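You operate a simulated robot arm through the tools that you are given. There is no shell and no other tool. Be economical: measure what you need, move in short steps, check, and stop when the job is done.

You run a simulated two-armed robot. Do the job below in one go: nothing can be reset, and whatever is moved stays where it is left.

TASK
Screw the lid back on the blue jar. Take the white tub and put it in the steel pot. Fetch the brush from the top of the blue cabinet and stand it on the top of the narrow table. Lift the bin lid open. Any order will do. Set down upright: brush.

It is judged by the outcome, as a careful person would: the job done as asked, and still so three seconds after it is handed in. It fails if anything else is knocked over, pushed out of place, dropped, spilled or broken. A push-on lid holds only when it is set on centred and level and pressed home; a screw cap is set on level and turned clockwise until tight.

THE ROBOT
Two 7-joint arms with two-finger grippers on one trunk, on a base that drives. Base frame: it is fixed to the floor where the robot stands at the start and does not move with it; the origin is under the middle of the robot, x ahead of it, y to its left, z up. Units: m, degrees, N and s.
The left shoulder is at the start at [0.03, 0.16, 1.191], the right one opposite. With the tool pointing down near the work surface each hand reaches from about 0.1 to 0.38 m from the robot's upright axis, wherever it stands, measured 20 degrees to its own side. Places, roughly: bin lid [-1, -6.3, 0.7]; blue jar [0.5, -0.25, 0.5]; brush (3x3x16 cm) [-5.3, -3.2, 0.5]; steel pot (16x16x9 cm) [-2.2, -6.4, 0.7]; top of the narrow table [-5.7, 1.5, 0.8]; white tub [-4.25, -6.5, 1.25]. Payload 2.45 kg a hand.
Tool frame (each hand has its own): the origin (TCP) lies between the finger pads and is the grasp point; the fingertips stand 0.026 m ahead of it; z points along the fingers, y is the line along which they close. Largest opening 0.096 m; the body of the gripper starts 0.069 m behind the TCP.
Orientation is that of the tool frame in the base frame, as [roll, pitch, yaw] about the fixed x, y, z axes, in that order (R = Rz(yaw) Ry(pitch) Rx(roll)). With the fingers straight down and closing along the base's y, the tool's x points along the base's -x, its y along +y and its z along -z.

THE INTERFACE
- The arms move only by the tool step_arm. It takes "left_increments", "right_increments" or both (then of equal length, played together; a hand with none holds still); each is a list of rows, each a list of 3 entries, a list of its own where there are three numbers: the turn, a rotation vector about the tool's x, y, z in units of 4 degrees (1.0 is 4 degrees), then the shift along the tool's x, y, z in units of 50 mm (1.0 is 50 mm), then the finger opening in m, from 0 to 0.096. In form: [[[wx, wy, wz], [dx, dy, dz], jaw], ...]. A call has 1 to 8 rows; each row shifts and turns the commanded pose from where the row before left it, along the tool's axes as they then stand. A call with a number of a shift or a turn outside -1 to 1 is refused whole. Rows are played at 5 a second. More than 0.05 m and 8.6 degrees between two rows, or a gripper value outside its range, and nothing of the call is played. A pose out of reach is approached as far as the arm can. The call stops where the force on the tool passes 40 N (or 10 N more than at its start, if that is more) or the arm is blocked; 0.2 s more then pass. The fingers move at their own pace and stop on an object; they squeeze with about 26 N. The grip force told is the motor's: it shows also when the fingers shut on nothing. Time passes only in rows, and 0.2 s behind the last, so rows that do not move let the fingers close. The reply holds the time, the measured pose of the TCP, the force on the tool along the base axes, the opening and the grip force, in the units named above and with some noise, with the torque about the TCP (base axes, N m) and any sound that the robot's microphone picked up.
- Cameras (640 x 400 px; columns grow to the right, rows downward): "scene" is now at [0.0529, -0.0463, 1.6464]; the picture's right is [-0.66, -0.75, -0.00], its down [-0.69, 0.61, -0.39] and it looks along [0.29, -0.25, -0.92] (base axes); focal length 270 px, centre (320, 200). "left" rides on the left gripper at [0.082, -0.003, -0.098] in its tool frame; the picture's right is [0.04, 1.00, 0.00], its down [-0.73, 0.03, -0.68] and it looks along [-0.68, 0.03, 0.73] (tool axes); focal length 256 px, centre (320, 200). "right" rides on the right gripper at [0.081, 0.003, -0.098] in its tool frame; the picture's right is [-0.04, 1.00, 0.00], its down [-0.73, -0.03, -0.68] and it looks along [-0.68, -0.03, 0.73] (tool axes); focal length 256 px, centre (320, 200). There is no depth. A picture from a camera that has moved, and an enlarged one, comes with that camera's place and axes in the base frame and with its lens. The place of the scene camera against the robot may be out by one fixed shift of up to 0.012 m in any direction.
- snapshot(camera): a new picture of that camera. It takes no simulated time.
- lift_body(by): slides the trunk up (or, below 0, down) by that many m; the arms and the scene camera ride with it, the base frame stays. It gives what a move gives, with no picture.
- base_move(legs): drives the robot by 1 to 6 legs, each [ahead, left, turn to the left] in m, m and degrees, along the robot's own axes; the way and the turn of a leg run together, so that a leg with both is an arc; at most 1.5 m and 180 degrees a leg. The arms and the cameras ride along, it lands a little off, and it stops where it bumps. It gives what a move gives.
- pan_tilt(pan, tilt): turns the head with the scene camera to pan (to the left, within 120 degrees either way) and tilt (down, from -29 to 69), counted from straight ahead of the robot. It gives what a move gives.
- inspect(camera, box): a new picture of the part [left, top, right, bottom] of that camera's present view, enlarged. It takes no simulated time.
- sign_off(): hands the job in; it is judged then, once.

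Work in short steps. Places have to be worked out from the pictures, the camera data and where the tool is seen: move nearer, look again, correct. Check each grasp and each placing, and mend what went wrong. You have 165 turns and 138 pictures in all, those below and enlarged ones among them. Open the grippers and draw the arms clear of the work before you hand the job in, unless the task says otherwise; then end with one line.

The tools are called after "Emit:" as name(argument=value, ...) on one line, values as JSON. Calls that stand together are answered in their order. step_arm: Moves the arms, as the interface text tells. Its arguments: {"type":"object","properties":{"left_increments":{"type":"array","items":{"type":"array"}},"right_increments":{"type":"array","items":{"type":"array"}}},"required":[]} The other tools are called the same way: lift_body (by) slides the trunk up or down; base_move (legs) drives the base; pan_tilt (pan, tilt) turns the head that bears the scene camera; snapshot (camera) takes a picture; inspect (camera, box) takes an enlarged picture of a part of a camera's view; sign_off () hands the job in.

At the start:

```text
t: 0.0
left_tool_pos: [0.3186, 0.0175, 0.7653]
left_tool_rot: [176.2, 0.9, 179.7]
left_ft_force: [0.0, 0.2, -0.3]
left_torque: [-0.03, -0.06, 0.03]
left_gripper_width: 0.0959
left_finger_force: 0.1
right_tool_pos: [0.2921, -0.3429, 0.7511]
right_tool_rot: [180.0, -0.1, -180.0]
right_ft_force: [0.4, -0.4, -0.3]
right_torque: [0.03, 0.02, -0.02]
right_gripper_width: 0.096
right_finger_force: 0.1
trunk travel left (down, up): [-0.359, 0.207]
robot x, y, heading: [-0.0002, 0.0012, 0.2]
head pan, tilt: [-41.1, 67.0]
```

scene: 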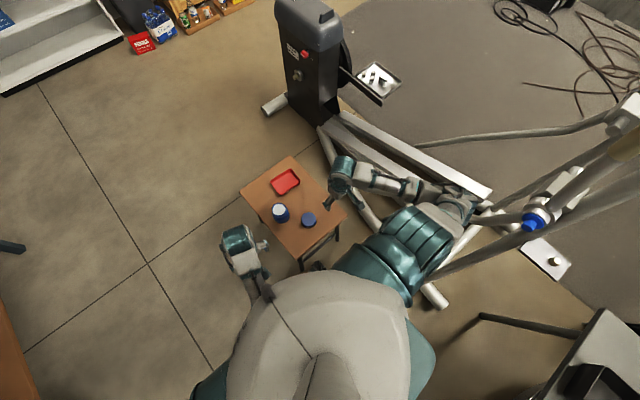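
right: 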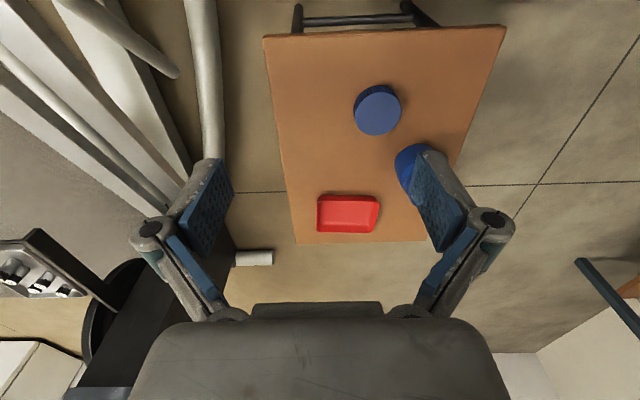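
left: 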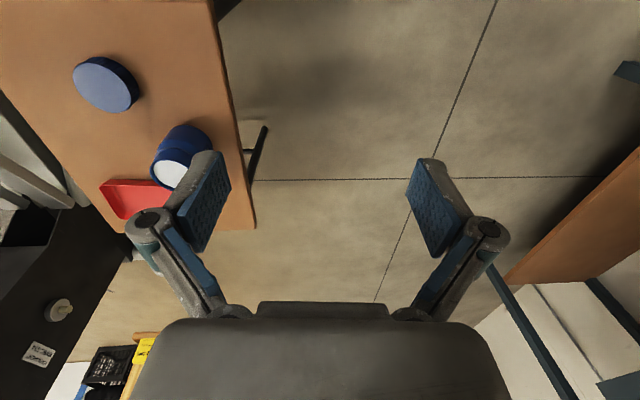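

The lid triangulates to about (0.377, -0.26, 0.475), with the jar just beyond it. I'll take enlarged views to see the thread and which way up the lid lies.

Emit:
inspect(camera="scene", box=[220, 140, 380, 280])

Emit:
inspect(camera="left", box=[40, 30, 280, 230])

```text
2.86 times, centred on (300, 210) of scene
camera zoom: at [0.0529, -0.0463, 1.6464], right [-0.66, -0.75, 0.0], down [-0.69, 0.61, -0.39], along [0.29, -0.25, -0.92], focal length 771 px, centre (377, 171)
```

zoom: 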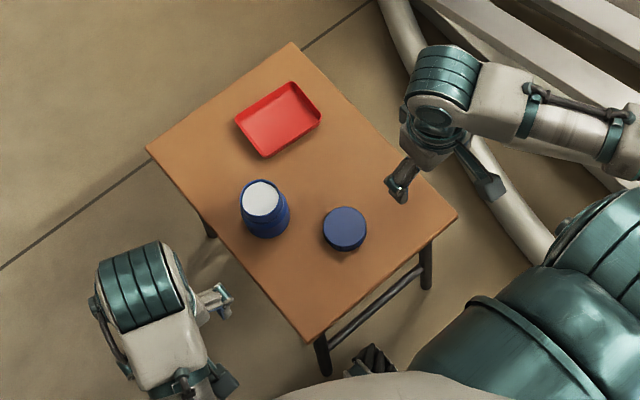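

```text
2.00 times, centred on (160, 130) of left
camera zoom: at [0.2366, 0.008, 0.8614], right [-0.04, 1.0, 0.07], down [0.72, -0.02, 0.69], along [0.69, 0.07, -0.72], focal length 512 px, centre (640, 340)
```

zoom: 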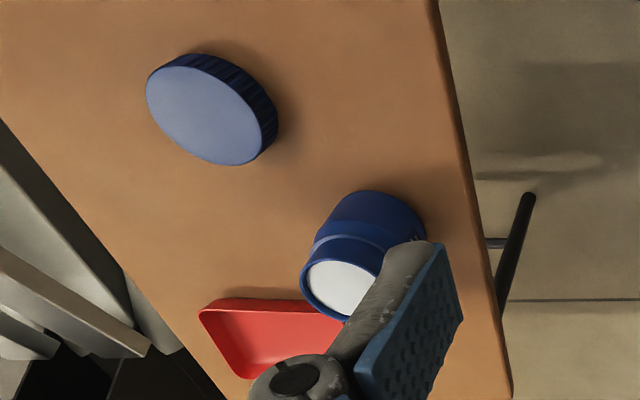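

The lid lies right side up and the jar mouth is near (0.483, -0.187, 0.540). Before driving closer, I'll look down ahead of the robot to see how much room there is between base and table.

Emit:
pan_tilt(pan=-10, tilt=69)

Emit:
snapshot(camera="scene")

```text
t: 1.0
left_tool_pos: [0.3195, 0.0192, 0.7663]
left_tool_rot: [176.2, 0.9, 179.9]
left_ft_force: [0.4, 0.0, -0.2]
left_torque: [-0.02, 0.01, 0.01]
left_gripper_width: 0.0959
left_finger_force: 0.0
right_tool_pos: [0.2931, -0.3421, 0.7507]
right_tool_rot: [-179.8, 0.0, -179.9]
right_ft_force: [-0.2, -0.1, -0.2]
right_torque: [0.0, 0.03, 0.02]
right_gripper_width: 0.0961
right_finger_force: 0.1
trunk travel left (down, up): [-0.359, 0.207]
robot x, y, heading: [-0.0004, -0.0022, -0.3]
head pan, tilt: [-10.0, 68.8]
```

```text
132 pictures are left
camera scene: at [0.0642, -0.0195, 1.6447], right [-0.17, -0.98, 0.0], down [-0.92, 0.16, -0.36], along [0.36, -0.06, -0.93], focal length 270 px, centre (320, 200)
```

scene: 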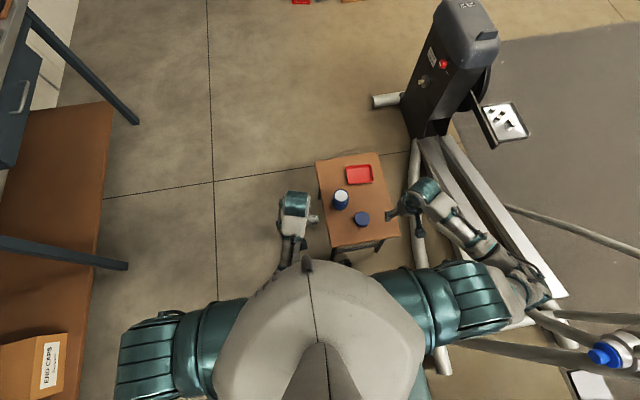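

Clear floor between robot and table, with the hoist leg well to the right. I'll drive ahead a little in two small legs, arms being well above the jar.

Emit:
base_move(legs=[[0.07, -0.03, 0], [0.06, 0, 0]])

Emit:
snapshot(camera="right")

```text
t: 2.6
left_tool_pos: [0.4458, -0.0225, 0.766]
left_tool_rot: [175.6, 0.6, 179.8]
left_ft_force: [-0.6, -0.5, -0.1]
left_torque: [-0.01, -0.01, 0.0]
left_gripper_width: 0.0961
left_finger_force: 0.0
right_tool_pos: [0.4213, -0.3826, 0.7463]
right_tool_rot: [179.6, 0.0, -179.9]
right_ft_force: [-0.6, -0.3, 1.0]
right_torque: [0.05, 0.0, -0.03]
right_gripper_width: 0.096
right_finger_force: 0.0
trunk travel left (down, up): [-0.359, 0.207]
robot x, y, heading: [0.1303, -0.0324, -0.1]
head pan, tilt: [-10.0, 68.8]
```

```text
131 pictures are left
camera right: at [0.3393, -0.3791, 0.8446], right [0.04, 1.0, 0.01], down [0.73, -0.03, 0.68], along [0.68, -0.02, -0.74], focal length 256 px, centre (320, 200)
```

right: 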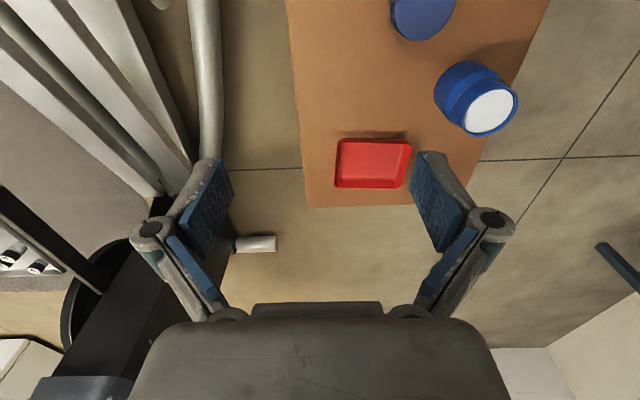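

The jar mouth is at about (0.483, -0.18) and the robot hasn't touched anything. I'll bring the right hand above the lid at (0.377, -0.26), still high.

Emit:
step_arm(right_increments=[[[0, 0, 0], [0.148, 0.408, 0.4], 0.096], [[0, 0, 0], [0.148, 0.408, 0.4], 0.096], [[0, 0, 0], [0.148, 0.408, 0.4], 0.096], [[0, 0, 0], [0.148, 0.408, 0.4], 0.096], [[0, 0, 0], [0.148, 0.408, 0.4], 0.096], [[0, 0, 0], [0.148, 0.408, 0.4], 0.096], [[0, 0, 0], [0, 0, 0], 0.096]])

Emit:
snapshot(camera="right")

```text
t: 4.2
left_tool_pos: [0.4459, -0.0157, 0.7653]
left_tool_rot: [176.1, 0.6, 179.8]
left_ft_force: [-0.3, -0.7, 0.8]
left_torque: [0.04, 0.03, 0.0]
left_gripper_width: 0.096
left_finger_force: 0.1
right_tool_pos: [0.3765, -0.256, 0.6305]
right_tool_rot: [-179.7, -0.1, -180.0]
right_ft_force: [0.2, 0.6, 0.6]
right_torque: [0.01, -0.01, 0.0]
right_gripper_width: 0.0958
right_finger_force: 0.1
trunk travel left (down, up): [-0.359, 0.207]
robot x, y, heading: [0.1294, -0.0326, 0.1]
head pan, tilt: [-10.0, 68.8]
```

```text
130 pictures are left
camera right: at [0.2938, -0.2508, 0.7274], right [0.04, 1.0, 0.0], down [0.73, -0.03, 0.68], along [0.68, -0.03, -0.73], focal length 256 px, centre (320, 200)
```

right: 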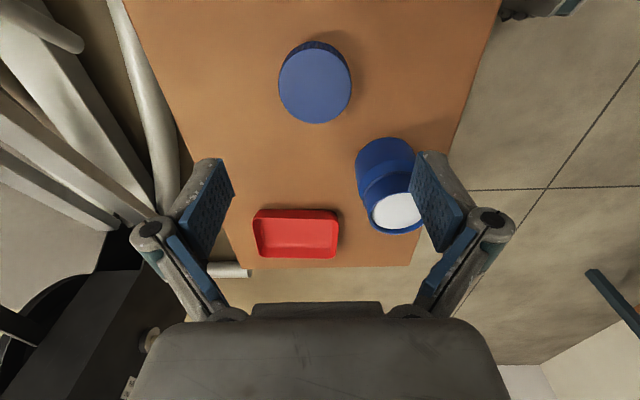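

Lid centre now reads (0.380, -0.259); I descend a bit over it and re-measure height from the parallax.

Emit:
step_arm(right_increments=[[[0, 0, 0], [-0.03, -0.02, 0.5], 0.096], [[0, 0, 0], [-0.03, -0.02, 0.5], 0.096], [[0, 0, 0], [-0.02, -0.02, 0.5], 0.096], [[0, 0, 0], [0, 0, 0.3], 0.096], [[0, 0, 0], [0, 0, 0], 0.096]])

Emit:
snapshot(camera="right")

Emit:
snapshot(camera="left")

```text
t: 5.4
left_tool_pos: [0.4461, -0.0118, 0.7657]
left_tool_rot: [176.6, 0.9, 179.8]
left_ft_force: [-0.5, 0.1, 0.7]
left_torque: [-0.01, -0.01, 0.02]
left_gripper_width: 0.0961
left_finger_force: 0.1
right_tool_pos: [0.3795, -0.2528, 0.5414]
right_tool_rot: [-179.7, -0.2, -179.9]
right_ft_force: [-0.5, 0.4, -0.4]
right_torque: [-0.04, -0.03, 0.05]
right_gripper_width: 0.0957
right_finger_force: 0.1
trunk travel left (down, up): [-0.359, 0.207]
robot x, y, heading: [0.1294, -0.0344, -0.2]
head pan, tilt: [-10.0, 68.8]
```

```text
129 pictures are left
camera right: at [0.2983, -0.2497, 0.6387], right [0.04, 1.0, -0.01], down [0.73, -0.02, 0.68], along [0.68, -0.03, -0.73], focal length 256 px, centre (320, 200)
```

right: 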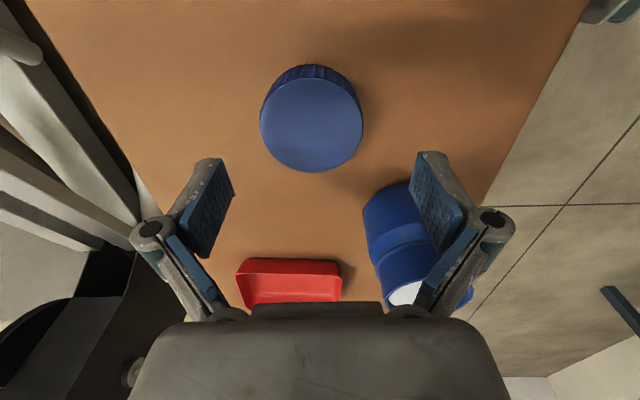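

```text
128 pictures are left
camera left: at [0.3636, -0.0206, 0.8617], right [-0.04, 1.0, 0.06], down [0.72, -0.01, 0.69], along [0.69, 0.07, -0.72], focal length 256 px, centre (320, 200)
```

left: 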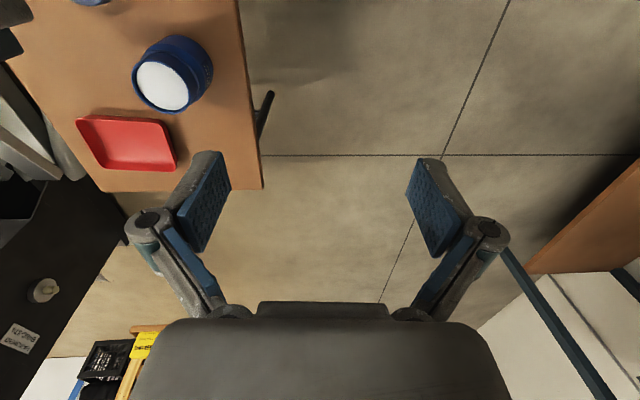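

Lid top is at about (0.383, -0.2605, 0.47), diameter 0.07. I lower around it so the tips come just above the table, then close.

Emit:
step_arm(right_increments=[[[0, 0, 0], [-0.04, -0.08, 0.3], 0.096], [[0, 0, 0], [-0.03, -0.08, 0.3], 0.096], [[0, 0, 0], [0, 0, 0.25], 0.096], [[0, 0, 0], [0, 0, 0.23], 0.096], [[0, 0, 0], [0, 0, 0], 0.096]])

Emit:
snapshot(camera="right")

```text
t: 6.6
left_tool_pos: [0.4456, -0.0119, 0.7654]
left_tool_rot: [176.4, 0.8, 179.7]
left_ft_force: [0.0, 0.5, 0.2]
left_torque: [-0.02, -0.01, -0.01]
left_gripper_width: 0.0961
left_finger_force: 0.1
right_tool_pos: [0.3849, -0.2634, 0.487]
right_tool_rot: [-179.6, 0.0, 179.9]
right_ft_force: [0.9, -0.3, 0.8]
right_torque: [0.01, -0.01, 0.01]
right_gripper_width: 0.096
right_finger_force: 0.1
trunk travel left (down, up): [-0.359, 0.207]
robot x, y, heading: [0.1285, -0.0359, 0.1]
head pan, tilt: [-10.0, 68.8]
```

```text
127 pictures are left
camera right: at [0.3017, -0.2581, 0.5852], right [0.04, 1.0, -0.01], down [0.73, -0.02, 0.68], along [0.68, -0.03, -0.73], focal length 256 px, centre (320, 200)
```

right: 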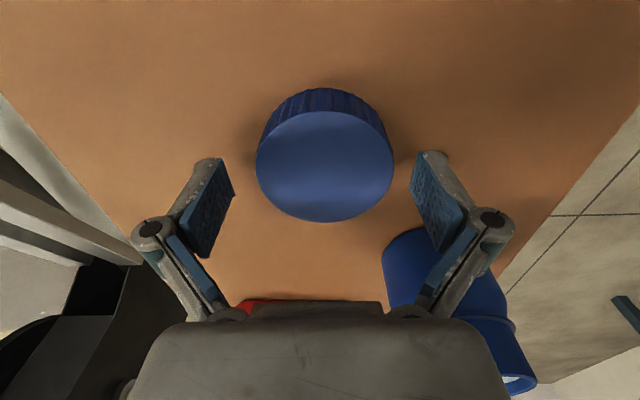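

Lid centre is about (0.380, -0.259, top 0.475), between the pads. A small correction back and down, then close.

Emit:
step_arm(right_increments=[[[0, 0, 0], [0.07, 0.06, 0.06], 0.096], [[0, 0, 0], [0, 0, 0], 0.06], [[0, 0, 0], [0, 0, 0], 0.06], [[0, 0, 0], [0, 0, 0], 0.06], [[0, 0, 0], [0, 0, 0], 0.06]])

Emit:
snapshot(camera="right")

```text
t: 7.8
left_tool_pos: [0.4462, -0.0122, 0.7653]
left_tool_rot: [176.4, 0.8, 179.7]
left_ft_force: [0.0, 0.2, 0.5]
left_torque: [0.0, 0.0, 0.01]
left_gripper_width: 0.0958
left_finger_force: 0.0
right_tool_pos: [0.3807, -0.2604, 0.4839]
right_tool_rot: [-179.7, -0.1, -179.9]
right_ft_force: [-0.3, -0.4, 1.3]
right_torque: [0.08, -0.02, -0.01]
right_gripper_width: 0.067
right_finger_force: 25.8
trunk travel left (down, up): [-0.359, 0.207]
robot x, y, heading: [0.1302, -0.0338, 0.0]
head pan, tilt: [-10.0, 68.8]
```

```text
126 pictures are left
camera right: at [0.2982, -0.2556, 0.5821], right [0.04, 1.0, -0.01], down [0.73, -0.02, 0.68], along [0.68, -0.03, -0.73], focal length 256 px, centre (320, 200)
```

right: 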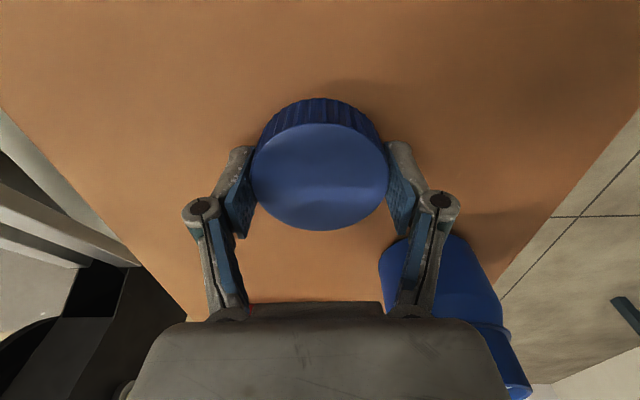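

Lid is gripped (0.067 wide, 26 N). I lift it clear while moving the left hand away to the left.

Emit:
step_arm(right_increments=[[[0, 0, 0], [0, 0, -0.4], 0.06], [[0, 0, 0], [0, 0, -0.6], 0.06], [[0, 0, 0], [0, 0, -0.8], 0.06], [[0, 0, 0], [0, 0, -0.8], 0.06], [[0, 0, 0], [0, 0, 0], 0.06]], left_increments=[[[0, 0, 0], [0.3, 0.6, 0], 0.096], [[0, 0, 0], [0.3, 0.6, 0], 0.096], [[0, 0, 0], [0.3, 0.6, 0], 0.096], [[0, 0, 0], [0.3, 0.6, 0], 0.096], [[0, 0, 0], [0, 0, 0], 0.096]])

Emit:
step_arm(right_increments=[[[0, 0, 0], [-0.5, 0.38, 0], 0.06], [[0, 0, 0], [-0.5, 0.38, 0], 0.06], [[0, 0, 0], [-0.5, 0.38, 0], 0.06], [[0, 0, 0], [-0.5, 0.38, 0], 0.06], [[0, 0, 0], [0, 0, 0], 0.06]])

Emit:
snapshot(camera="right")

Emit:
snapshot(camera="scene")

```text
t: 9.0
left_tool_pos: [0.3869, 0.1083, 0.7726]
left_tool_rot: [176.4, 0.7, 179.8]
left_ft_force: [0.0, -0.4, 0.4]
left_torque: [0.02, 0.01, 0.0]
left_gripper_width: 0.096
left_finger_force: 0.0
right_tool_pos: [0.3803, -0.2591, 0.6152]
right_tool_rot: [-179.6, -0.1, 180.0]
right_ft_force: [-0.3, -0.7, -0.9]
right_torque: [-0.01, 0.01, -0.01]
right_gripper_width: 0.0673
right_finger_force: 26.2
trunk travel left (down, up): [-0.359, 0.207]
robot x, y, heading: [0.1316, -0.0324, -0.1]
head pan, tilt: [-10.0, 68.8]
```

```text
t: 10.2
left_tool_pos: [0.386, 0.1081, 0.7733]
left_tool_rot: [176.6, 0.8, 179.8]
left_ft_force: [-0.2, 0.3, 0.2]
left_torque: [0.0, -0.01, -0.04]
left_gripper_width: 0.0959
left_finger_force: 0.0
right_tool_pos: [0.4806, -0.1818, 0.6139]
right_tool_rot: [-179.6, 0.0, -179.9]
right_ft_force: [-0.1, -0.1, 0.3]
right_torque: [0.01, 0.02, 0.0]
right_gripper_width: 0.067
right_finger_force: 25.3
trunk travel left (down, up): [-0.359, 0.207]
robot x, y, heading: [0.1267, -0.0303, -0.3]
head pan, tilt: [-10.0, 68.8]
```

```text
125 pictures are left
camera right: at [0.3978, -0.1775, 0.7116], right [0.04, 1.0, -0.01], down [0.73, -0.02, 0.68], along [0.68, -0.03, -0.73], focal length 256 px, centre (320, 200)
```

right: 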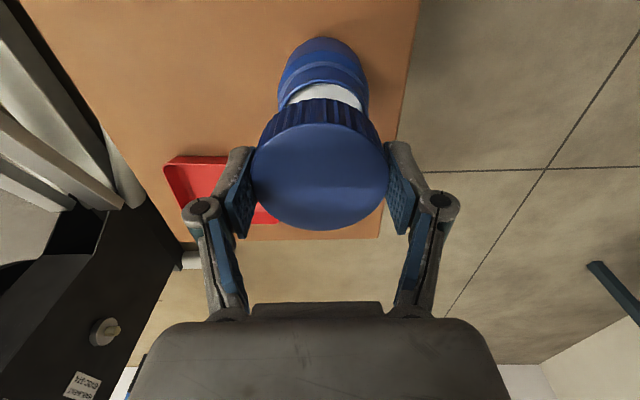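

```text
124 pictures are left
camera scene: at [0.1918, -0.0483, 1.6447], right [-0.17, -0.98, 0.0], down [-0.92, 0.16, -0.36], along [0.36, -0.06, -0.93], focal length 270 px, centre (320, 200)
```

scene: 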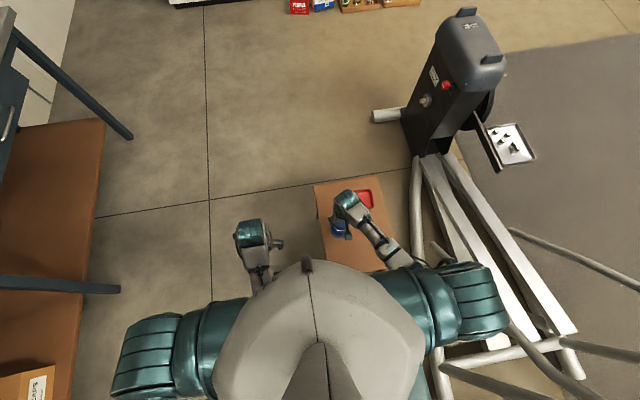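

The lid is over the jar and roughly aligned. I zoom in to compare the neck and lid centres.

Emit:
inspect(camera="right", box=[230, 20, 410, 240])

Emit:
inspect(camera="scene", box=[300, 170, 420, 260])

Emit:
snapshot(camera="left")

```text
1.82 times, centred on (320, 130) of right
camera zoom: at [0.3978, -0.1775, 0.7116], right [0.04, 1.0, -0.01], down [0.73, -0.02, 0.68], along [0.68, -0.03, -0.73], focal length 465 px, centre (320, 327)
```

zoom: 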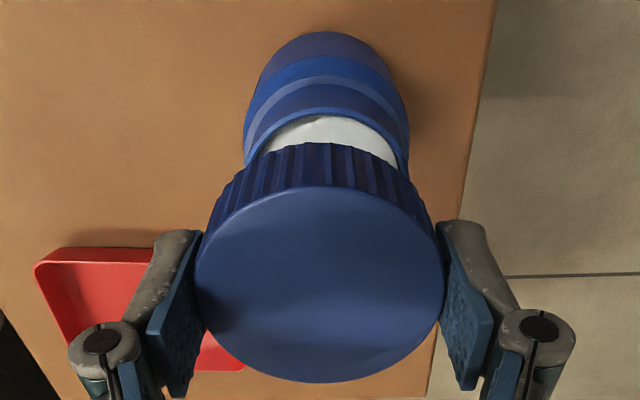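

```text
4.44 times, centred on (360, 215) of scene
camera zoom: at [0.1918, -0.0483, 1.6447], right [-0.17, -0.98, 0.0], down [-0.92, 0.16, -0.36], along [0.36, -0.06, -0.93], focal length 1199 px, centre (142, 133)
```

zoom: 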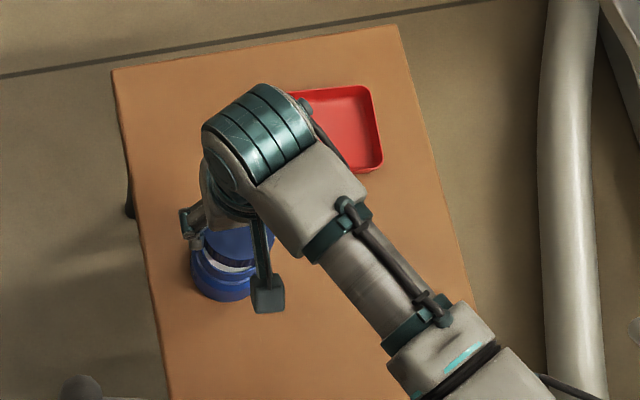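

```text
121 pictures are left
camera left: at [0.3034, 0.0997, 0.8685], right [-0.04, 1.0, 0.06], down [0.72, -0.01, 0.69], along [0.69, 0.07, -0.72], focal length 256 px, centre (320, 200)
```

left: 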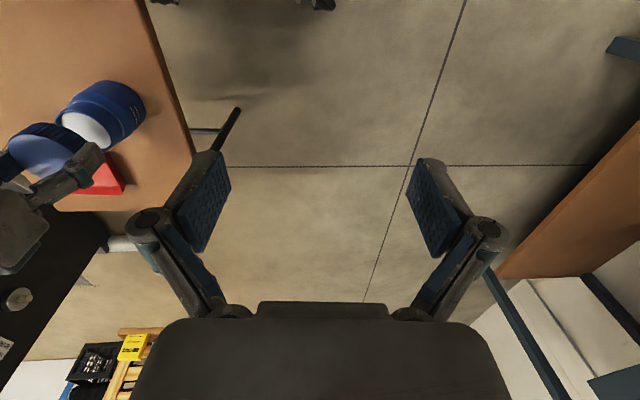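

Neck centre computes to (0.485, -0.180), the lid to (0.4815, -0.182); I correct by about 3 mm and 2 mm and lower onto the neck.

Emit:
step_arm(right_increments=[[[0, 0, 0], [-0.06, 0.036, 0.3], 0.06], [[0, 0, 0], [0, 0, 0.3], 0.06], [[0, 0, 0], [0, 0, 0.2], 0.06], [[0, 0, 0], [0, 0, 0], 0.06]])

Emit:
inspect(camera="right", box=[230, 20, 410, 240])

Emit:
inspect(camera="left", box=[0, 50, 200, 210])

```text
t: 11.2
left_tool_pos: [0.3858, 0.1094, 0.7727]
left_tool_rot: [176.4, 0.8, 179.8]
left_ft_force: [1.1, 0.6, 0.2]
left_torque: [0.01, 0.0, -0.03]
left_gripper_width: 0.0959
left_finger_force: 0.1
right_tool_pos: [0.4839, -0.1811, 0.5736]
right_tool_rot: [-179.5, 0.1, 180.0]
right_ft_force: [-3.5, -3.1, 19.5]
right_torque: [-0.02, 0.43, 0.02]
right_gripper_width: 0.0672
right_finger_force: 26.0
trunk travel left (down, up): [-0.359, 0.207]
robot x, y, heading: [0.1287, -0.0317, -0.2]
head pan, tilt: [-10.0, 68.8]
```

```text
1.82 times, centred on (320, 130) of right
camera zoom: at [0.4015, -0.1765, 0.6718], right [0.04, 1.0, -0.01], down [0.73, -0.02, 0.68], along [0.68, -0.03, -0.73], focal length 465 px, centre (320, 327)
```

zoom: 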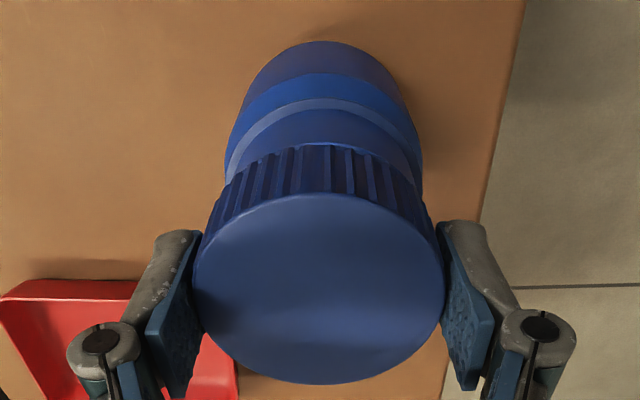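

```text
2.50 times, centred on (100, 130) of left
camera zoom: at [0.3032, 0.1002, 0.8685], right [-0.04, 1.0, 0.06], down [0.72, -0.01, 0.69], along [0.69, 0.07, -0.72], focal length 640 px, centre (870, 375)
```

zoom: 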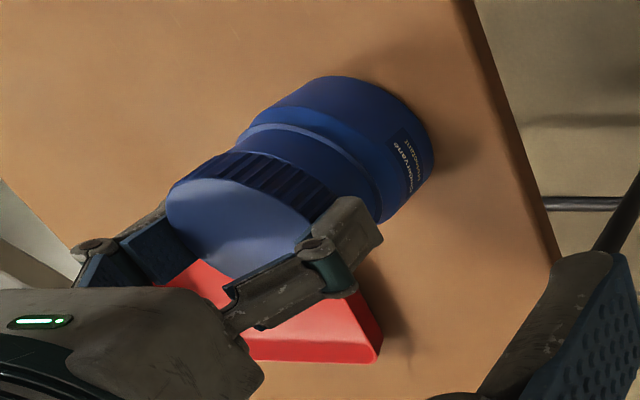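

Contact at 20 N with a moment about y: the near rim of the lid rides on the neck, so the lid is slightly too far forward. I raise a bit, shift 3 mm back and 1 mm right, and press gently again.

Emit:
step_arm(right_increments=[[[0, 0, 0], [0, 0, -0.1], 0.06], [[0, 0, 0], [0.06, -0.02, 0], 0.06], [[0, 0, 0], [0, 0, 0.08], 0.06], [[0, 0, 0], [0, 0, 0], 0.06]])

```text
t: 12.2
left_tool_pos: [0.3861, 0.1086, 0.7738]
left_tool_rot: [176.5, 0.7, 179.8]
left_ft_force: [0.0, -0.1, 0.2]
left_torque: [-0.03, -0.03, -0.01]
left_gripper_width: 0.096
left_finger_force: 0.1
right_tool_pos: [0.4816, -0.1811, 0.5758]
right_tool_rot: [-179.6, 0.2, 180.0]
right_ft_force: [0.6, -1.1, 12.1]
right_torque: [0.14, -0.4, 0.0]
right_gripper_width: 0.0671
right_finger_force: 25.7
trunk travel left (down, up): [-0.359, 0.207]
robot x, y, heading: [0.128, -0.0333, 0.1]
head pan, tilt: [-10.0, 68.8]
```

The moment flipped sign, so centre lies in between (about 1.3 mm forward, 0.5 mm left). I set it there, press lightly and begin turning clockwise.

Emit:
step_arm(right_increments=[[[0, 0, 0], [0, 0, -0.06], 0.06], [[0, 0, 0], [-0.026, 0.012, 0], 0.06], [[0, 0, 0], [0, 0, 0.08], 0.06], [[0, 0, 0], [0, 0, 0], 0.06], [[0, 0, 0], [0, 0, 0], 0.06]])

```text
t: 13.4
left_tool_pos: [0.3857, 0.1096, 0.7727]
left_tool_rot: [176.4, 0.8, 179.8]
left_ft_force: [0.0, -0.7, 0.5]
left_torque: [-0.01, -0.03, 0.03]
left_gripper_width: 0.0959
left_finger_force: 0.0
right_tool_pos: [0.4826, -0.1804, 0.5745]
right_tool_rot: [-179.6, 0.1, 180.0]
right_ft_force: [-1.3, 1.8, 15.4]
right_torque: [0.4, -0.25, 0.01]
right_gripper_width: 0.0671
right_finger_force: 25.9
trunk travel left (down, up): [-0.359, 0.207]
robot x, y, heading: [0.1259, -0.0321, 0.2]
head pan, tilt: [-10.0, 68.8]
```

Roughly seated with 15 N down. Now turn clockwise 32° and watch the torque and height.

Emit:
step_arm(right_increments=[[[0, 0, 1], [0, 0, 0], 0.06], [[0, 0, 1], [0, 0, 0], 0.06], [[0, 0, 1], [0, 0, 0], 0.06], [[0, 0, 1], [0, 0, 0], 0.06], [[0, 0, 1], [0, 0, 0], 0.06], [[0, 0, 1], [0, 0, 0], 0.06], [[0, 0, 1], [0, 0, 0], 0.06], [[0, 0, 1], [0, 0, 0], 0.06]])

Emit:
snapshot(camera="left")

```text
t: 15.2
left_tool_pos: [0.3868, 0.1081, 0.7719]
left_tool_rot: [176.6, 0.7, 179.8]
left_ft_force: [0.3, 0.4, -0.4]
left_torque: [-0.01, -0.01, 0.02]
left_gripper_width: 0.0958
left_finger_force: 0.1
right_tool_pos: [0.4813, -0.182, 0.5721]
right_tool_rot: [-179.4, 0.0, 147.9]
right_ft_force: [0.8, 1.0, 0.1]
right_torque: [0.01, 0.05, -0.02]
right_gripper_width: 0.0673
right_finger_force: 26.0
trunk travel left (down, up): [-0.359, 0.207]
robot x, y, heading: [0.1306, -0.0321, 0.1]
head pan, tilt: [-10.0, 68.8]
```

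```text
118 pictures are left
camera left: at [0.3041, 0.0997, 0.868], right [-0.04, 1.0, 0.06], down [0.72, -0.01, 0.69], along [0.69, 0.07, -0.72], focal length 256 px, centre (320, 200)
```

left: 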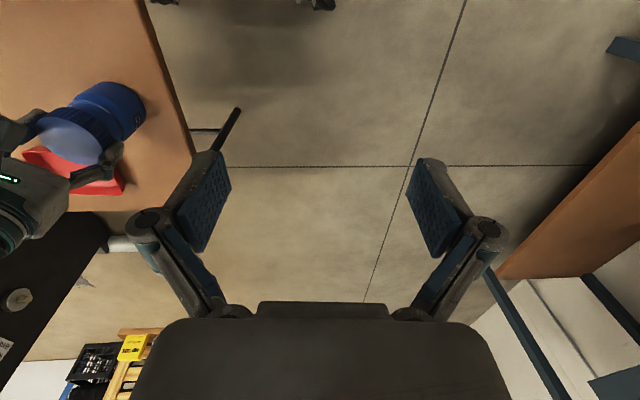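

Force vanished and it went down ~2 mm: the lid dropped into the thread. I press lightly and keep turning.

Emit:
step_arm(right_increments=[[[0, 0, 1], [0, 0, 0.02], 0.06], [[0, 0, 1], [0, 0, 0.01], 0.06], [[0, 0, 1], [0, 0, 0.01], 0.06], [[0, 0, 1], [0, 0, 0.01], 0.06], [[0, 0, 1], [0, 0, 0.01], 0.06], [[0, 0, 1], [0, 0, 0.01], 0.06], [[0, 0, 1], [0, 0, 0.01], 0.06], [[0, 0, 1], [0, 0, 0.01], 0.06]])

Emit:
inspect(camera="left", box=[0, 50, 200, 210])

```text
t: 17.0
left_tool_pos: [0.3872, 0.1087, 0.7718]
left_tool_rot: [176.4, 0.8, 179.8]
left_ft_force: [0.1, 0.3, 0.3]
left_torque: [0.01, 0.03, 0.01]
left_gripper_width: 0.0958
left_finger_force: 0.1
right_tool_pos: [0.4817, -0.1813, 0.5693]
right_tool_rot: [-179.7, 0.2, 115.9]
right_ft_force: [1.0, -1.1, 0.7]
right_torque: [-0.02, 0.0, 0.03]
right_gripper_width: 0.0671
right_finger_force: 26.1
trunk travel left (down, up): [-0.359, 0.207]
robot x, y, heading: [0.1283, -0.034, 0.0]
head pan, tilt: [-10.0, 68.8]
```

```text
2.50 times, centred on (100, 130) of left
camera zoom: at [0.3038, 0.1, 0.8683], right [-0.04, 1.0, 0.06], down [0.72, -0.01, 0.69], along [0.69, 0.07, -0.72], focal length 640 px, centre (870, 375)
```

zoom: 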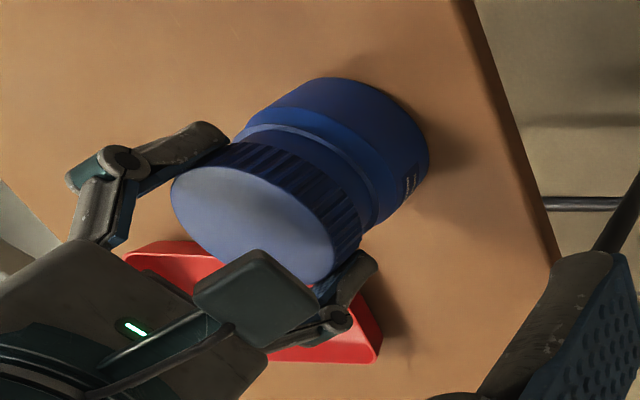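

The label moved round, so the jar turned partly with the lid. I press down more firmly to see whether the lid bottoms on thread, then turn on.

Emit:
step_arm(right_increments=[[[0, 0, 0], [0, 0, 0.04], 0.06], [[0, 0, 0], [0, 0, 0.04], 0.06], [[0, 0, 0], [0, 0, 0.04], 0.06], [[0, 0, 0], [0, 0, 0], 0.06]])

```text
t: 18.0
left_tool_pos: [0.3858, 0.1082, 0.7725]
left_tool_rot: [176.4, 0.9, 179.8]
left_ft_force: [0.2, -0.7, 0.9]
left_torque: [0.01, 0.01, -0.03]
left_gripper_width: 0.0957
left_finger_force: 0.2
right_tool_pos: [0.4829, -0.1821, 0.564]
right_tool_rot: [-179.8, 0.4, 115.9]
right_ft_force: [0.0, -1.9, -0.5]
right_torque: [-0.05, 0.0, -0.02]
right_gripper_width: 0.067
right_finger_force: 26.1
trunk travel left (down, up): [-0.359, 0.207]
robot x, y, heading: [0.1304, -0.0357, -0.2]
head pan, tilt: [-10.0, 68.8]
```

No resistance yet at 0.564, so the skirt is still sliding over the neck. Continue down until contact.

Emit:
step_arm(right_increments=[[[0, 0, 0], [0, 0, 0.04], 0.06], [[0, 0, 0], [0, 0, 0.04], 0.06], [[0, 0, 0], [0, 0, 0.04], 0.06], [[0, 0, 0], [0, 0, 0], 0.06]])

Emit:
inspect(camera="left", box=[0, 50, 200, 210])

```text
t: 19.0
left_tool_pos: [0.3866, 0.1079, 0.7736]
left_tool_rot: [176.5, 0.8, 179.9]
left_ft_force: [0.3, -0.7, -0.3]
left_torque: [0.0, 0.01, 0.0]
left_gripper_width: 0.0958
left_finger_force: 0.0
right_tool_pos: [0.4831, -0.1801, 0.5575]
right_tool_rot: [-179.7, 0.3, 116.0]
right_ft_force: [-0.1, -2.4, -0.8]
right_torque: [-0.05, 0.01, -0.01]
right_gripper_width: 0.0671
right_finger_force: 25.5
trunk travel left (down, up): [-0.359, 0.207]
robot x, y, heading: [0.1272, -0.0336, 0.0]
head pan, tilt: [-10.0, 68.8]
```

```text
2.50 times, centred on (100, 130) of left
camera zoom: at [0.3038, 0.0999, 0.8684], right [-0.04, 1.0, 0.06], down [0.72, -0.01, 0.69], along [0.69, 0.07, -0.72], focal length 640 px, centre (870, 375)
```

zoom: 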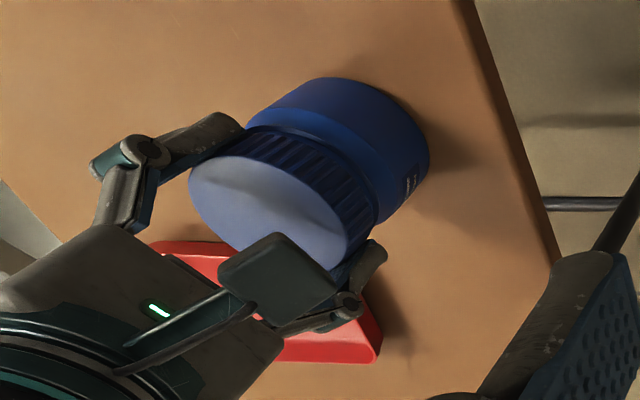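

The lid is nearly down to the collar. A bit further until contact.

Emit:
step_arm(right_increments=[[[0, 0, 0], [0, 0, 0.04], 0.06], [[0, 0, 0], [0, 0, 0.04], 0.06], [[0, 0, 0], [0, 0, 0.02], 0.06], [[0, 0, 0], [0, 0, 0], 0.06]])

```text
t: 20.0
left_tool_pos: [0.3866, 0.1091, 0.7719]
left_tool_rot: [176.6, 0.8, 179.9]
left_ft_force: [-0.7, 0.5, 0.4]
left_torque: [-0.03, 0.0, 0.0]
left_gripper_width: 0.096
left_finger_force: 0.1
right_tool_pos: [0.4824, -0.1804, 0.5526]
right_tool_rot: [-179.9, 0.5, 116.0]
right_ft_force: [-1.0, -0.2, 13.2]
right_torque: [-0.44, 0.07, -0.01]
right_gripper_width: 0.0672
right_finger_force: 25.9
trunk travel left (down, up): [-0.359, 0.207]
robot x, y, heading: [0.1287, -0.0344, -0.2]
head pan, tilt: [-10.0, 68.8]
```

Seated with 13 N at 0.5526. Turn clockwise with this pressure and watch the torque about z.

Emit:
step_arm(right_increments=[[[0, 0, 1], [0, 0, 0.005], 0.06], [[0, 0, 1], [0, 0, 0.005], 0.06], [[0, 0, 1], [0, 0, 0.005], 0.06], [[0, 0, 1], [0, 0, 0.005], 0.06], [[0, 0, 1], [0, 0, 0.005], 0.06], [[0, 0, 1], [0, 0, 0.005], 0.06], [[0, 0, 1], [0, 0, 0.005], 0.06], [[0, 0, 1], [0, 0, 0.005], 0.06]])

Emit:
inspect(camera="left", box=[0, 50, 200, 210])

```text
t: 21.8
left_tool_pos: [0.3876, 0.1109, 0.7723]
left_tool_rot: [176.6, 0.9, 179.8]
left_ft_force: [-0.9, 0.0, 0.7]
left_torque: [-0.01, -0.01, 0.03]
left_gripper_width: 0.0959
left_finger_force: 0.0
right_tool_pos: [0.4825, -0.191, 0.5507]
right_tool_rot: [179.8, 1.5, 83.9]
right_ft_force: [-0.1, 7.8, 16.5]
right_torque: [0.29, 0.09, -0.04]
right_gripper_width: 0.0671
right_finger_force: 26.4
trunk travel left (down, up): [-0.359, 0.207]
robot x, y, heading: [0.1333, -0.0317, 0.2]
head pan, tilt: [-10.0, 68.8]
```

```text
2.50 times, centred on (100, 130) of left
camera zoom: at [0.3032, 0.1018, 0.8681], right [-0.04, 1.0, 0.06], down [0.72, -0.01, 0.69], along [0.69, 0.07, -0.72], focal length 640 px, centre (870, 375)
```

zoom: 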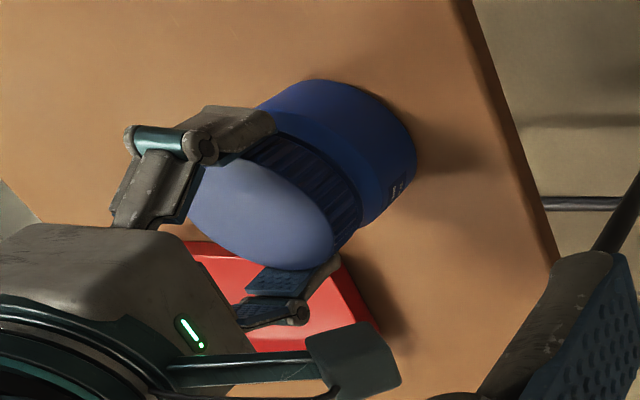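

The TCP drifted 1 cm in y at this yaw, so the wrist is near its limit. I stop, open the fingers (lid seated on neck) and lift off to go back counter-clockwise.

Emit:
step_arm(right_increments=[[[0, 0, 0], [0, 0, -0.02], 0.096], [[0, 0, 0], [0, 0, 0], 0.096], [[0, 0, 0], [0, 0, 0], 0.096], [[0, 0, 0], [0, 0, -0.4], 0.096], [[0, 0, 0], [0, 0, -0.6], 0.096], [[0, 0, -1], [0, 0, 0], 0.096], [[0, 0, -1], [0, 0, 0], 0.096], [[0, 0, -1], [0, 0, 0], 0.096]])

Emit:
inspect(camera="left", box=[0, 50, 200, 210])

```text
t: 23.6
left_tool_pos: [0.3867, 0.1089, 0.7708]
left_tool_rot: [176.6, 0.7, 179.8]
left_ft_force: [0.1, 0.5, 0.2]
left_torque: [0.02, -0.02, -0.02]
left_gripper_width: 0.0957
left_finger_force: 0.1
right_tool_pos: [0.4983, -0.1938, 0.609]
right_tool_rot: [178.6, 1.8, 95.9]
right_ft_force: [-0.7, 0.2, -0.3]
right_torque: [0.01, 0.01, 0.0]
right_gripper_width: 0.0958
right_finger_force: 0.1
trunk travel left (down, up): [-0.359, 0.207]
robot x, y, heading: [0.1285, -0.0346, 0.0]
head pan, tilt: [-10.0, 68.8]
```

```text
2.50 times, centred on (100, 130) of left
camera zoom: at [0.3036, 0.1002, 0.8676], right [-0.04, 1.0, 0.06], down [0.72, -0.01, 0.69], along [0.69, 0.07, -0.72], focal length 640 px, centre (870, 375)
```

zoom: 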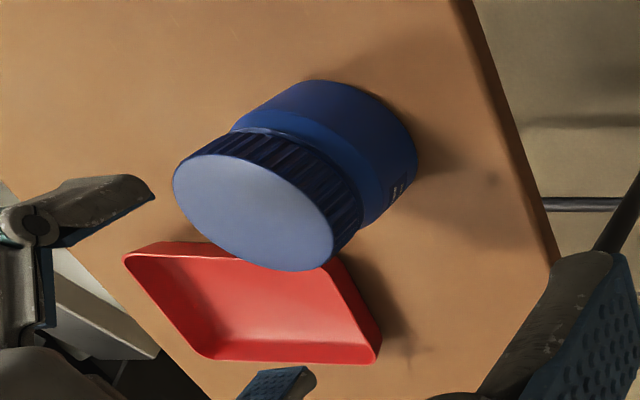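

The lid sits level on the jar. I rotate the free hand back counter-clockwise above it.

Emit:
step_arm(right_increments=[[[0, 0, -1], [0, 0, 0], 0.096], [[0, 0, -1], [0, 0, 0], 0.096], [[0, 0, -1], [0, 0, 0], 0.096], [[0, 0, -1], [0, 0, 0], 0.096], [[0, 0, -1], [0, 0, 0], 0.096], [[0, 0, -1], [0, 0, 0], 0.096], [[0, 0, -1], [0, 0, 0], 0.096], [[0, 0, -1], [0, 0, 0], 0.096]])

Emit:
step_arm(right_increments=[[[0, 0, -1], [0, 0, 0], 0.096], [[0, 0, -1], [0, 0, 0], 0.096], [[0, 0, -1], [0, 0, 0], 0.096], [[0, 0, -1], [0, 0, 0], 0.096], [[0, 0, -1], [0, 0, 0], 0.096], [[0, 0, -1], [0, 0, 0], 0.096], [[0, 0, -1], [0, 0, 0], 0.096], [[0, 0, -1], [0, 0, 0], 0.096]])

Emit:
step_arm(right_increments=[[[0, 0, -1], [0, 0, 0], 0.096], [[0, 0, -1], [0, 0, 0], 0.096], [[0, 0, -1], [0, 0, 0], 0.096], [[0, 0, -1], [0, 0, 0], 0.096], [[0, 0, -1], [0, 0, 0], 0.096], [[0, 0, -1], [0, 0, 0], 0.096], [[0, 0, -1], [0, 0, 0], 0.096], [[0, 0, -1], [0, 0, 0], 0.096]])

Emit:
step_arm(right_increments=[[[0, 0, -1], [0, 0, 0], 0.096], [[0, 0, -1], [0, 0, 0], 0.096], [[0, 0, -1], [0, 0, 0], 0.096], [[0, 0, -1], [0, 0, 0], 0.096], [[0, 0, -1], [0, 0, 0], 0.096], [[0, 0, -1], [0, 0, 0], 0.096], [[0, 0, -1], [0, 0, 0], 0.096], [[0, 0, -1], [0, 0, 0], 0.096]])

Emit:
snapshot(camera="right")

```text
t: 25.4
left_tool_pos: [0.3866, 0.1088, 0.7732]
left_tool_rot: [176.5, 0.8, 179.9]
left_ft_force: [0.0, -0.3, -0.1]
left_torque: [-0.01, 0.02, 0.02]
left_gripper_width: 0.0961
left_finger_force: 0.1
right_tool_pos: [0.4812, -0.1806, 0.6018]
right_tool_rot: [-179.5, 0.4, 128.0]
right_ft_force: [0.2, -1.0, 0.7]
right_torque: [0.02, 0.0, 0.0]
right_gripper_width: 0.0961
right_finger_force: 0.0
trunk travel left (down, up): [-0.359, 0.207]
robot x, y, heading: [0.1243, -0.0321, -0.3]
head pan, tilt: [-10.0, 68.8]
```

```text
t: 27.2
left_tool_pos: [0.3864, 0.1084, 0.7716]
left_tool_rot: [176.6, 0.8, 179.7]
left_ft_force: [-0.2, -0.3, -0.1]
left_torque: [0.05, 0.02, 0.01]
left_gripper_width: 0.0961
left_finger_force: 0.0
right_tool_pos: [0.4814, -0.1811, 0.6018]
right_tool_rot: [-179.6, 0.1, 160.1]
right_ft_force: [0.3, -0.9, -0.1]
right_torque: [0.0, -0.03, 0.0]
right_gripper_width: 0.096
right_finger_force: 0.1
trunk travel left (down, up): [-0.359, 0.207]
robot x, y, heading: [0.1295, -0.0298, -0.0]
head pan, tilt: [-10.0, 68.8]
```

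```text
t: 29.0
left_tool_pos: [0.3858, 0.1091, 0.7721]
left_tool_rot: [176.6, 0.8, 179.8]
left_ft_force: [0.1, -0.2, 0.1]
left_torque: [0.02, 0.0, 0.0]
left_gripper_width: 0.0962
left_finger_force: 0.0
right_tool_pos: [0.482, -0.1804, 0.6]
right_tool_rot: [-179.6, -0.2, -167.9]
right_ft_force: [-0.2, -0.2, -0.2]
right_torque: [0.01, 0.04, -0.01]
right_gripper_width: 0.0963
right_finger_force: 0.0
trunk travel left (down, up): [-0.359, 0.207]
robot x, y, heading: [0.1274, -0.0293, 0.2]
head pan, tilt: [-10.0, 68.8]
```

```text
t: 30.8
left_tool_pos: [0.3865, 0.1086, 0.7727]
left_tool_rot: [176.6, 0.8, 179.8]
left_ft_force: [0.0, -0.6, -0.2]
left_torque: [0.0, -0.01, -0.01]
left_gripper_width: 0.0961
left_finger_force: 0.1
right_tool_pos: [0.4819, -0.1804, 0.6019]
right_tool_rot: [-179.8, -0.3, -135.8]
right_ft_force: [0.7, -0.5, 0.3]
right_torque: [0.04, 0.02, 0.01]
right_gripper_width: 0.0959
right_finger_force: 0.0
trunk travel left (down, up): [-0.359, 0.207]
robot x, y, heading: [0.1281, -0.0298, 0.1]
head pan, tilt: [-10.0, 68.8]
```

```text
113 pictures are left
camera right: at [0.42, -0.2345, 0.6996], right [-0.67, 0.75, 0.0], down [0.55, 0.49, 0.67], along [0.51, 0.45, -0.74], focal length 256 px, centre (320, 200)
```

right: 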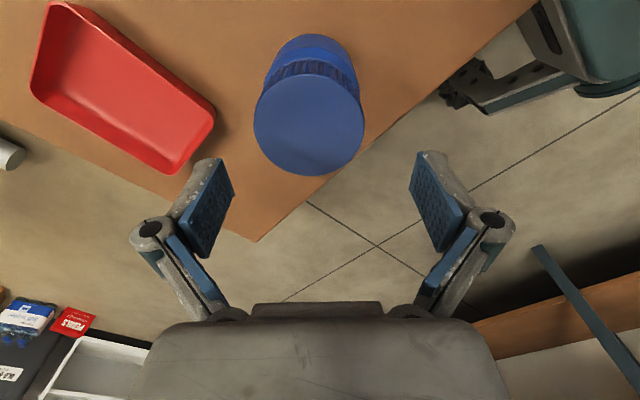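

Tracking is good again. The lid/jar is now at (0.480, -0.191). I turn once more counter-clockwise, shift over it, and check.

Emit:
step_arm(right_increments=[[[0, 0, -1], [0, 0, 0], 0.096], [[0, 0, -1], [0, 0, 0], 0.096], [[0, 0, -1], [0, 0, 0], 0.096], [[0, 0, -1], [0, 0, 0], 0.096], [[0, 0, -1], [0, 0, 0], 0.096], [[0, 0, -1], [0, 0, 0], 0.096], [[0, 0, -1], [0, 0, 0], 0.096], [[0, 0, -1], [0.213, -0.012, 0], 0.096]])

Emit:
step_arm(right_increments=[[[0, 0, -1], [0, 0, 0], 0.096], [[0, 0, -1], [0, 0, 0], 0.096], [[0, 0, -1], [0, 0, 0], 0.096], [[0, 0, -1], [0, 0, 0], 0.096], [[0, 0, -1], [0, 0, 0], 0.096], [[0, 0, 0], [0, 0, 0], 0.096]])

Emit:
snapshot(camera="right")

```text
t: 32.6
left_tool_pos: [0.3859, 0.1086, 0.7734]
left_tool_rot: [176.4, 0.8, 179.8]
left_ft_force: [-0.1, 0.5, -1.1]
left_torque: [0.01, 0.0, 0.01]
left_gripper_width: 0.0958
left_finger_force: 0.1
right_tool_pos: [0.4804, -0.1921, 0.602]
right_tool_rot: [180.0, -0.4, -103.9]
right_ft_force: [-0.4, -0.4, 0.0]
right_torque: [-0.02, 0.0, -0.02]
right_gripper_width: 0.0962
right_finger_force: 0.0
trunk travel left (down, up): [-0.359, 0.207]
robot x, y, heading: [0.1274, -0.0335, 0.1]
head pan, tilt: [-10.0, 68.8]
```

```text
t: 34.0
left_tool_pos: [0.3856, 0.1093, 0.7722]
left_tool_rot: [176.4, 0.7, 179.7]
left_ft_force: [-0.3, 0.1, 0.2]
left_torque: [0.0, -0.03, 0.01]
left_gripper_width: 0.0961
left_finger_force: 0.1
right_tool_pos: [0.4795, -0.1919, 0.6024]
right_tool_rot: [179.8, -0.5, -83.9]
right_ft_force: [0.1, -0.1, -0.4]
right_torque: [-0.01, -0.01, 0.01]
right_gripper_width: 0.0959
right_finger_force: 0.1
trunk travel left (down, up): [-0.359, 0.207]
robot x, y, heading: [0.1295, -0.0311, 0.1]
head pan, tilt: [-10.0, 68.8]
```

```text
112 pictures are left
camera right: at [0.4837, -0.2719, 0.6997], right [-1.0, -0.07, 0.0], down [-0.05, 0.74, 0.67], along [-0.05, 0.67, -0.74], focal length 256 px, centre (320, 200)
```

right: 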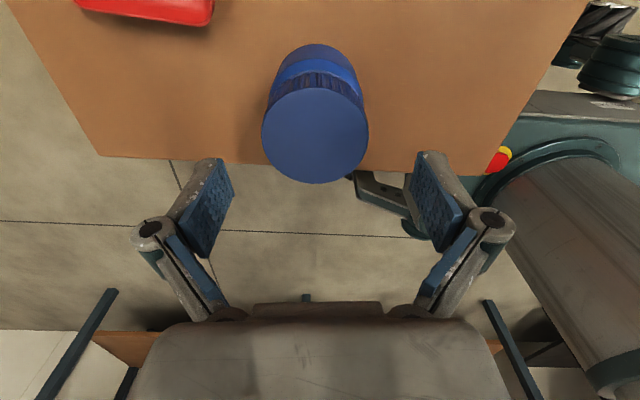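

Hand centred on the lid (0.481, -0.192). Descend 5 cm, close, and then turn.

Emit:
step_arm(right_increments=[[[0, 0, 0], [0, 0, 0.35], 0.096], [[0, 0, 0], [0, 0, 0.35], 0.096], [[0, 0, 0], [0, 0, 0.28], 0.096], [[0, 0, 0], [0, 0, 0], 0.06], [[0, 0, 0], [0, 0, 0], 0.06], [[0, 0, 0], [0, 0, 0], 0.06], [[0, 0, 0], [0, 0, 0.06], 0.06], [[0, 0, 0], [0, 0, 0.04], 0.06]])

```text
t: 35.8
left_tool_pos: [0.3872, 0.1075, 0.7722]
left_tool_rot: [176.5, 0.7, 179.8]
left_ft_force: [0.1, 0.2, -0.1]
left_torque: [-0.02, 0.0, -0.03]
left_gripper_width: 0.0959
left_finger_force: 0.1
right_tool_pos: [0.477, -0.1928, 0.5453]
right_tool_rot: [179.6, -0.4, -84.0]
right_ft_force: [-2.4, 0.0, 3.7]
right_torque: [0.02, 0.03, 0.0]
right_gripper_width: 0.0658
right_finger_force: 20.4
trunk travel left (down, up): [-0.359, 0.207]
robot x, y, heading: [0.1284, -0.0345, -0.1]
head pan, tilt: [-10.0, 68.8]
```

Gripped, with light pressure. Now turn clockwise in several passes, adding a bit of press.

Emit:
step_arm(right_increments=[[[0, 0, 1], [0, 0, 0.03], 0.06], [[0, 0, 1], [0, 0, 0.02], 0.06], [[0, 0, 1], [0, 0, 0], 0.06], [[0, 0, 1], [0, 0, 0], 0.06], [[0, 0, 1], [0, 0, 0], 0.06], [[0, 0, 1], [0, 0, 0], 0.06], [[0, 0, 1], [0, 0, 0], 0.06], [[0, 0, 1], [0, 0, 0], 0.06]])

Emit:
inspect(camera="left", box=[0, 50, 200, 210])

```text
t: 37.6
left_tool_pos: [0.3856, 0.1093, 0.7728]
left_tool_rot: [176.6, 0.9, 179.8]
left_ft_force: [1.0, 0.2, -0.7]
left_torque: [0.01, -0.08, 0.02]
left_gripper_width: 0.096
left_finger_force: 0.1
right_tool_pos: [0.4794, -0.1907, 0.5441]
right_tool_rot: [-179.8, -0.4, -116.0]
right_ft_force: [-5.0, -2.6, 11.6]
right_torque: [0.03, 0.27, 0.01]
right_gripper_width: 0.0651
right_finger_force: 26.2
trunk travel left (down, up): [-0.359, 0.207]
robot x, y, heading: [0.1322, -0.0358, 0.0]
head pan, tilt: [-10.0, 68.8]
```

```text
2.50 times, centred on (100, 130) of left
camera zoom: at [0.3033, 0.0996, 0.8685], right [-0.04, 1.0, 0.06], down [0.72, -0.01, 0.69], along [0.69, 0.07, -0.72], focal length 640 px, centre (870, 375)
```

zoom: 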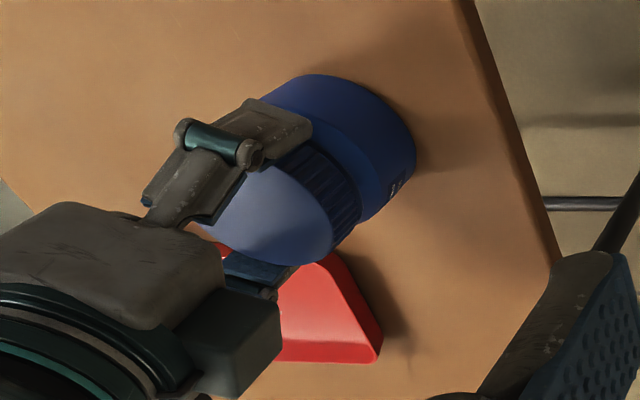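

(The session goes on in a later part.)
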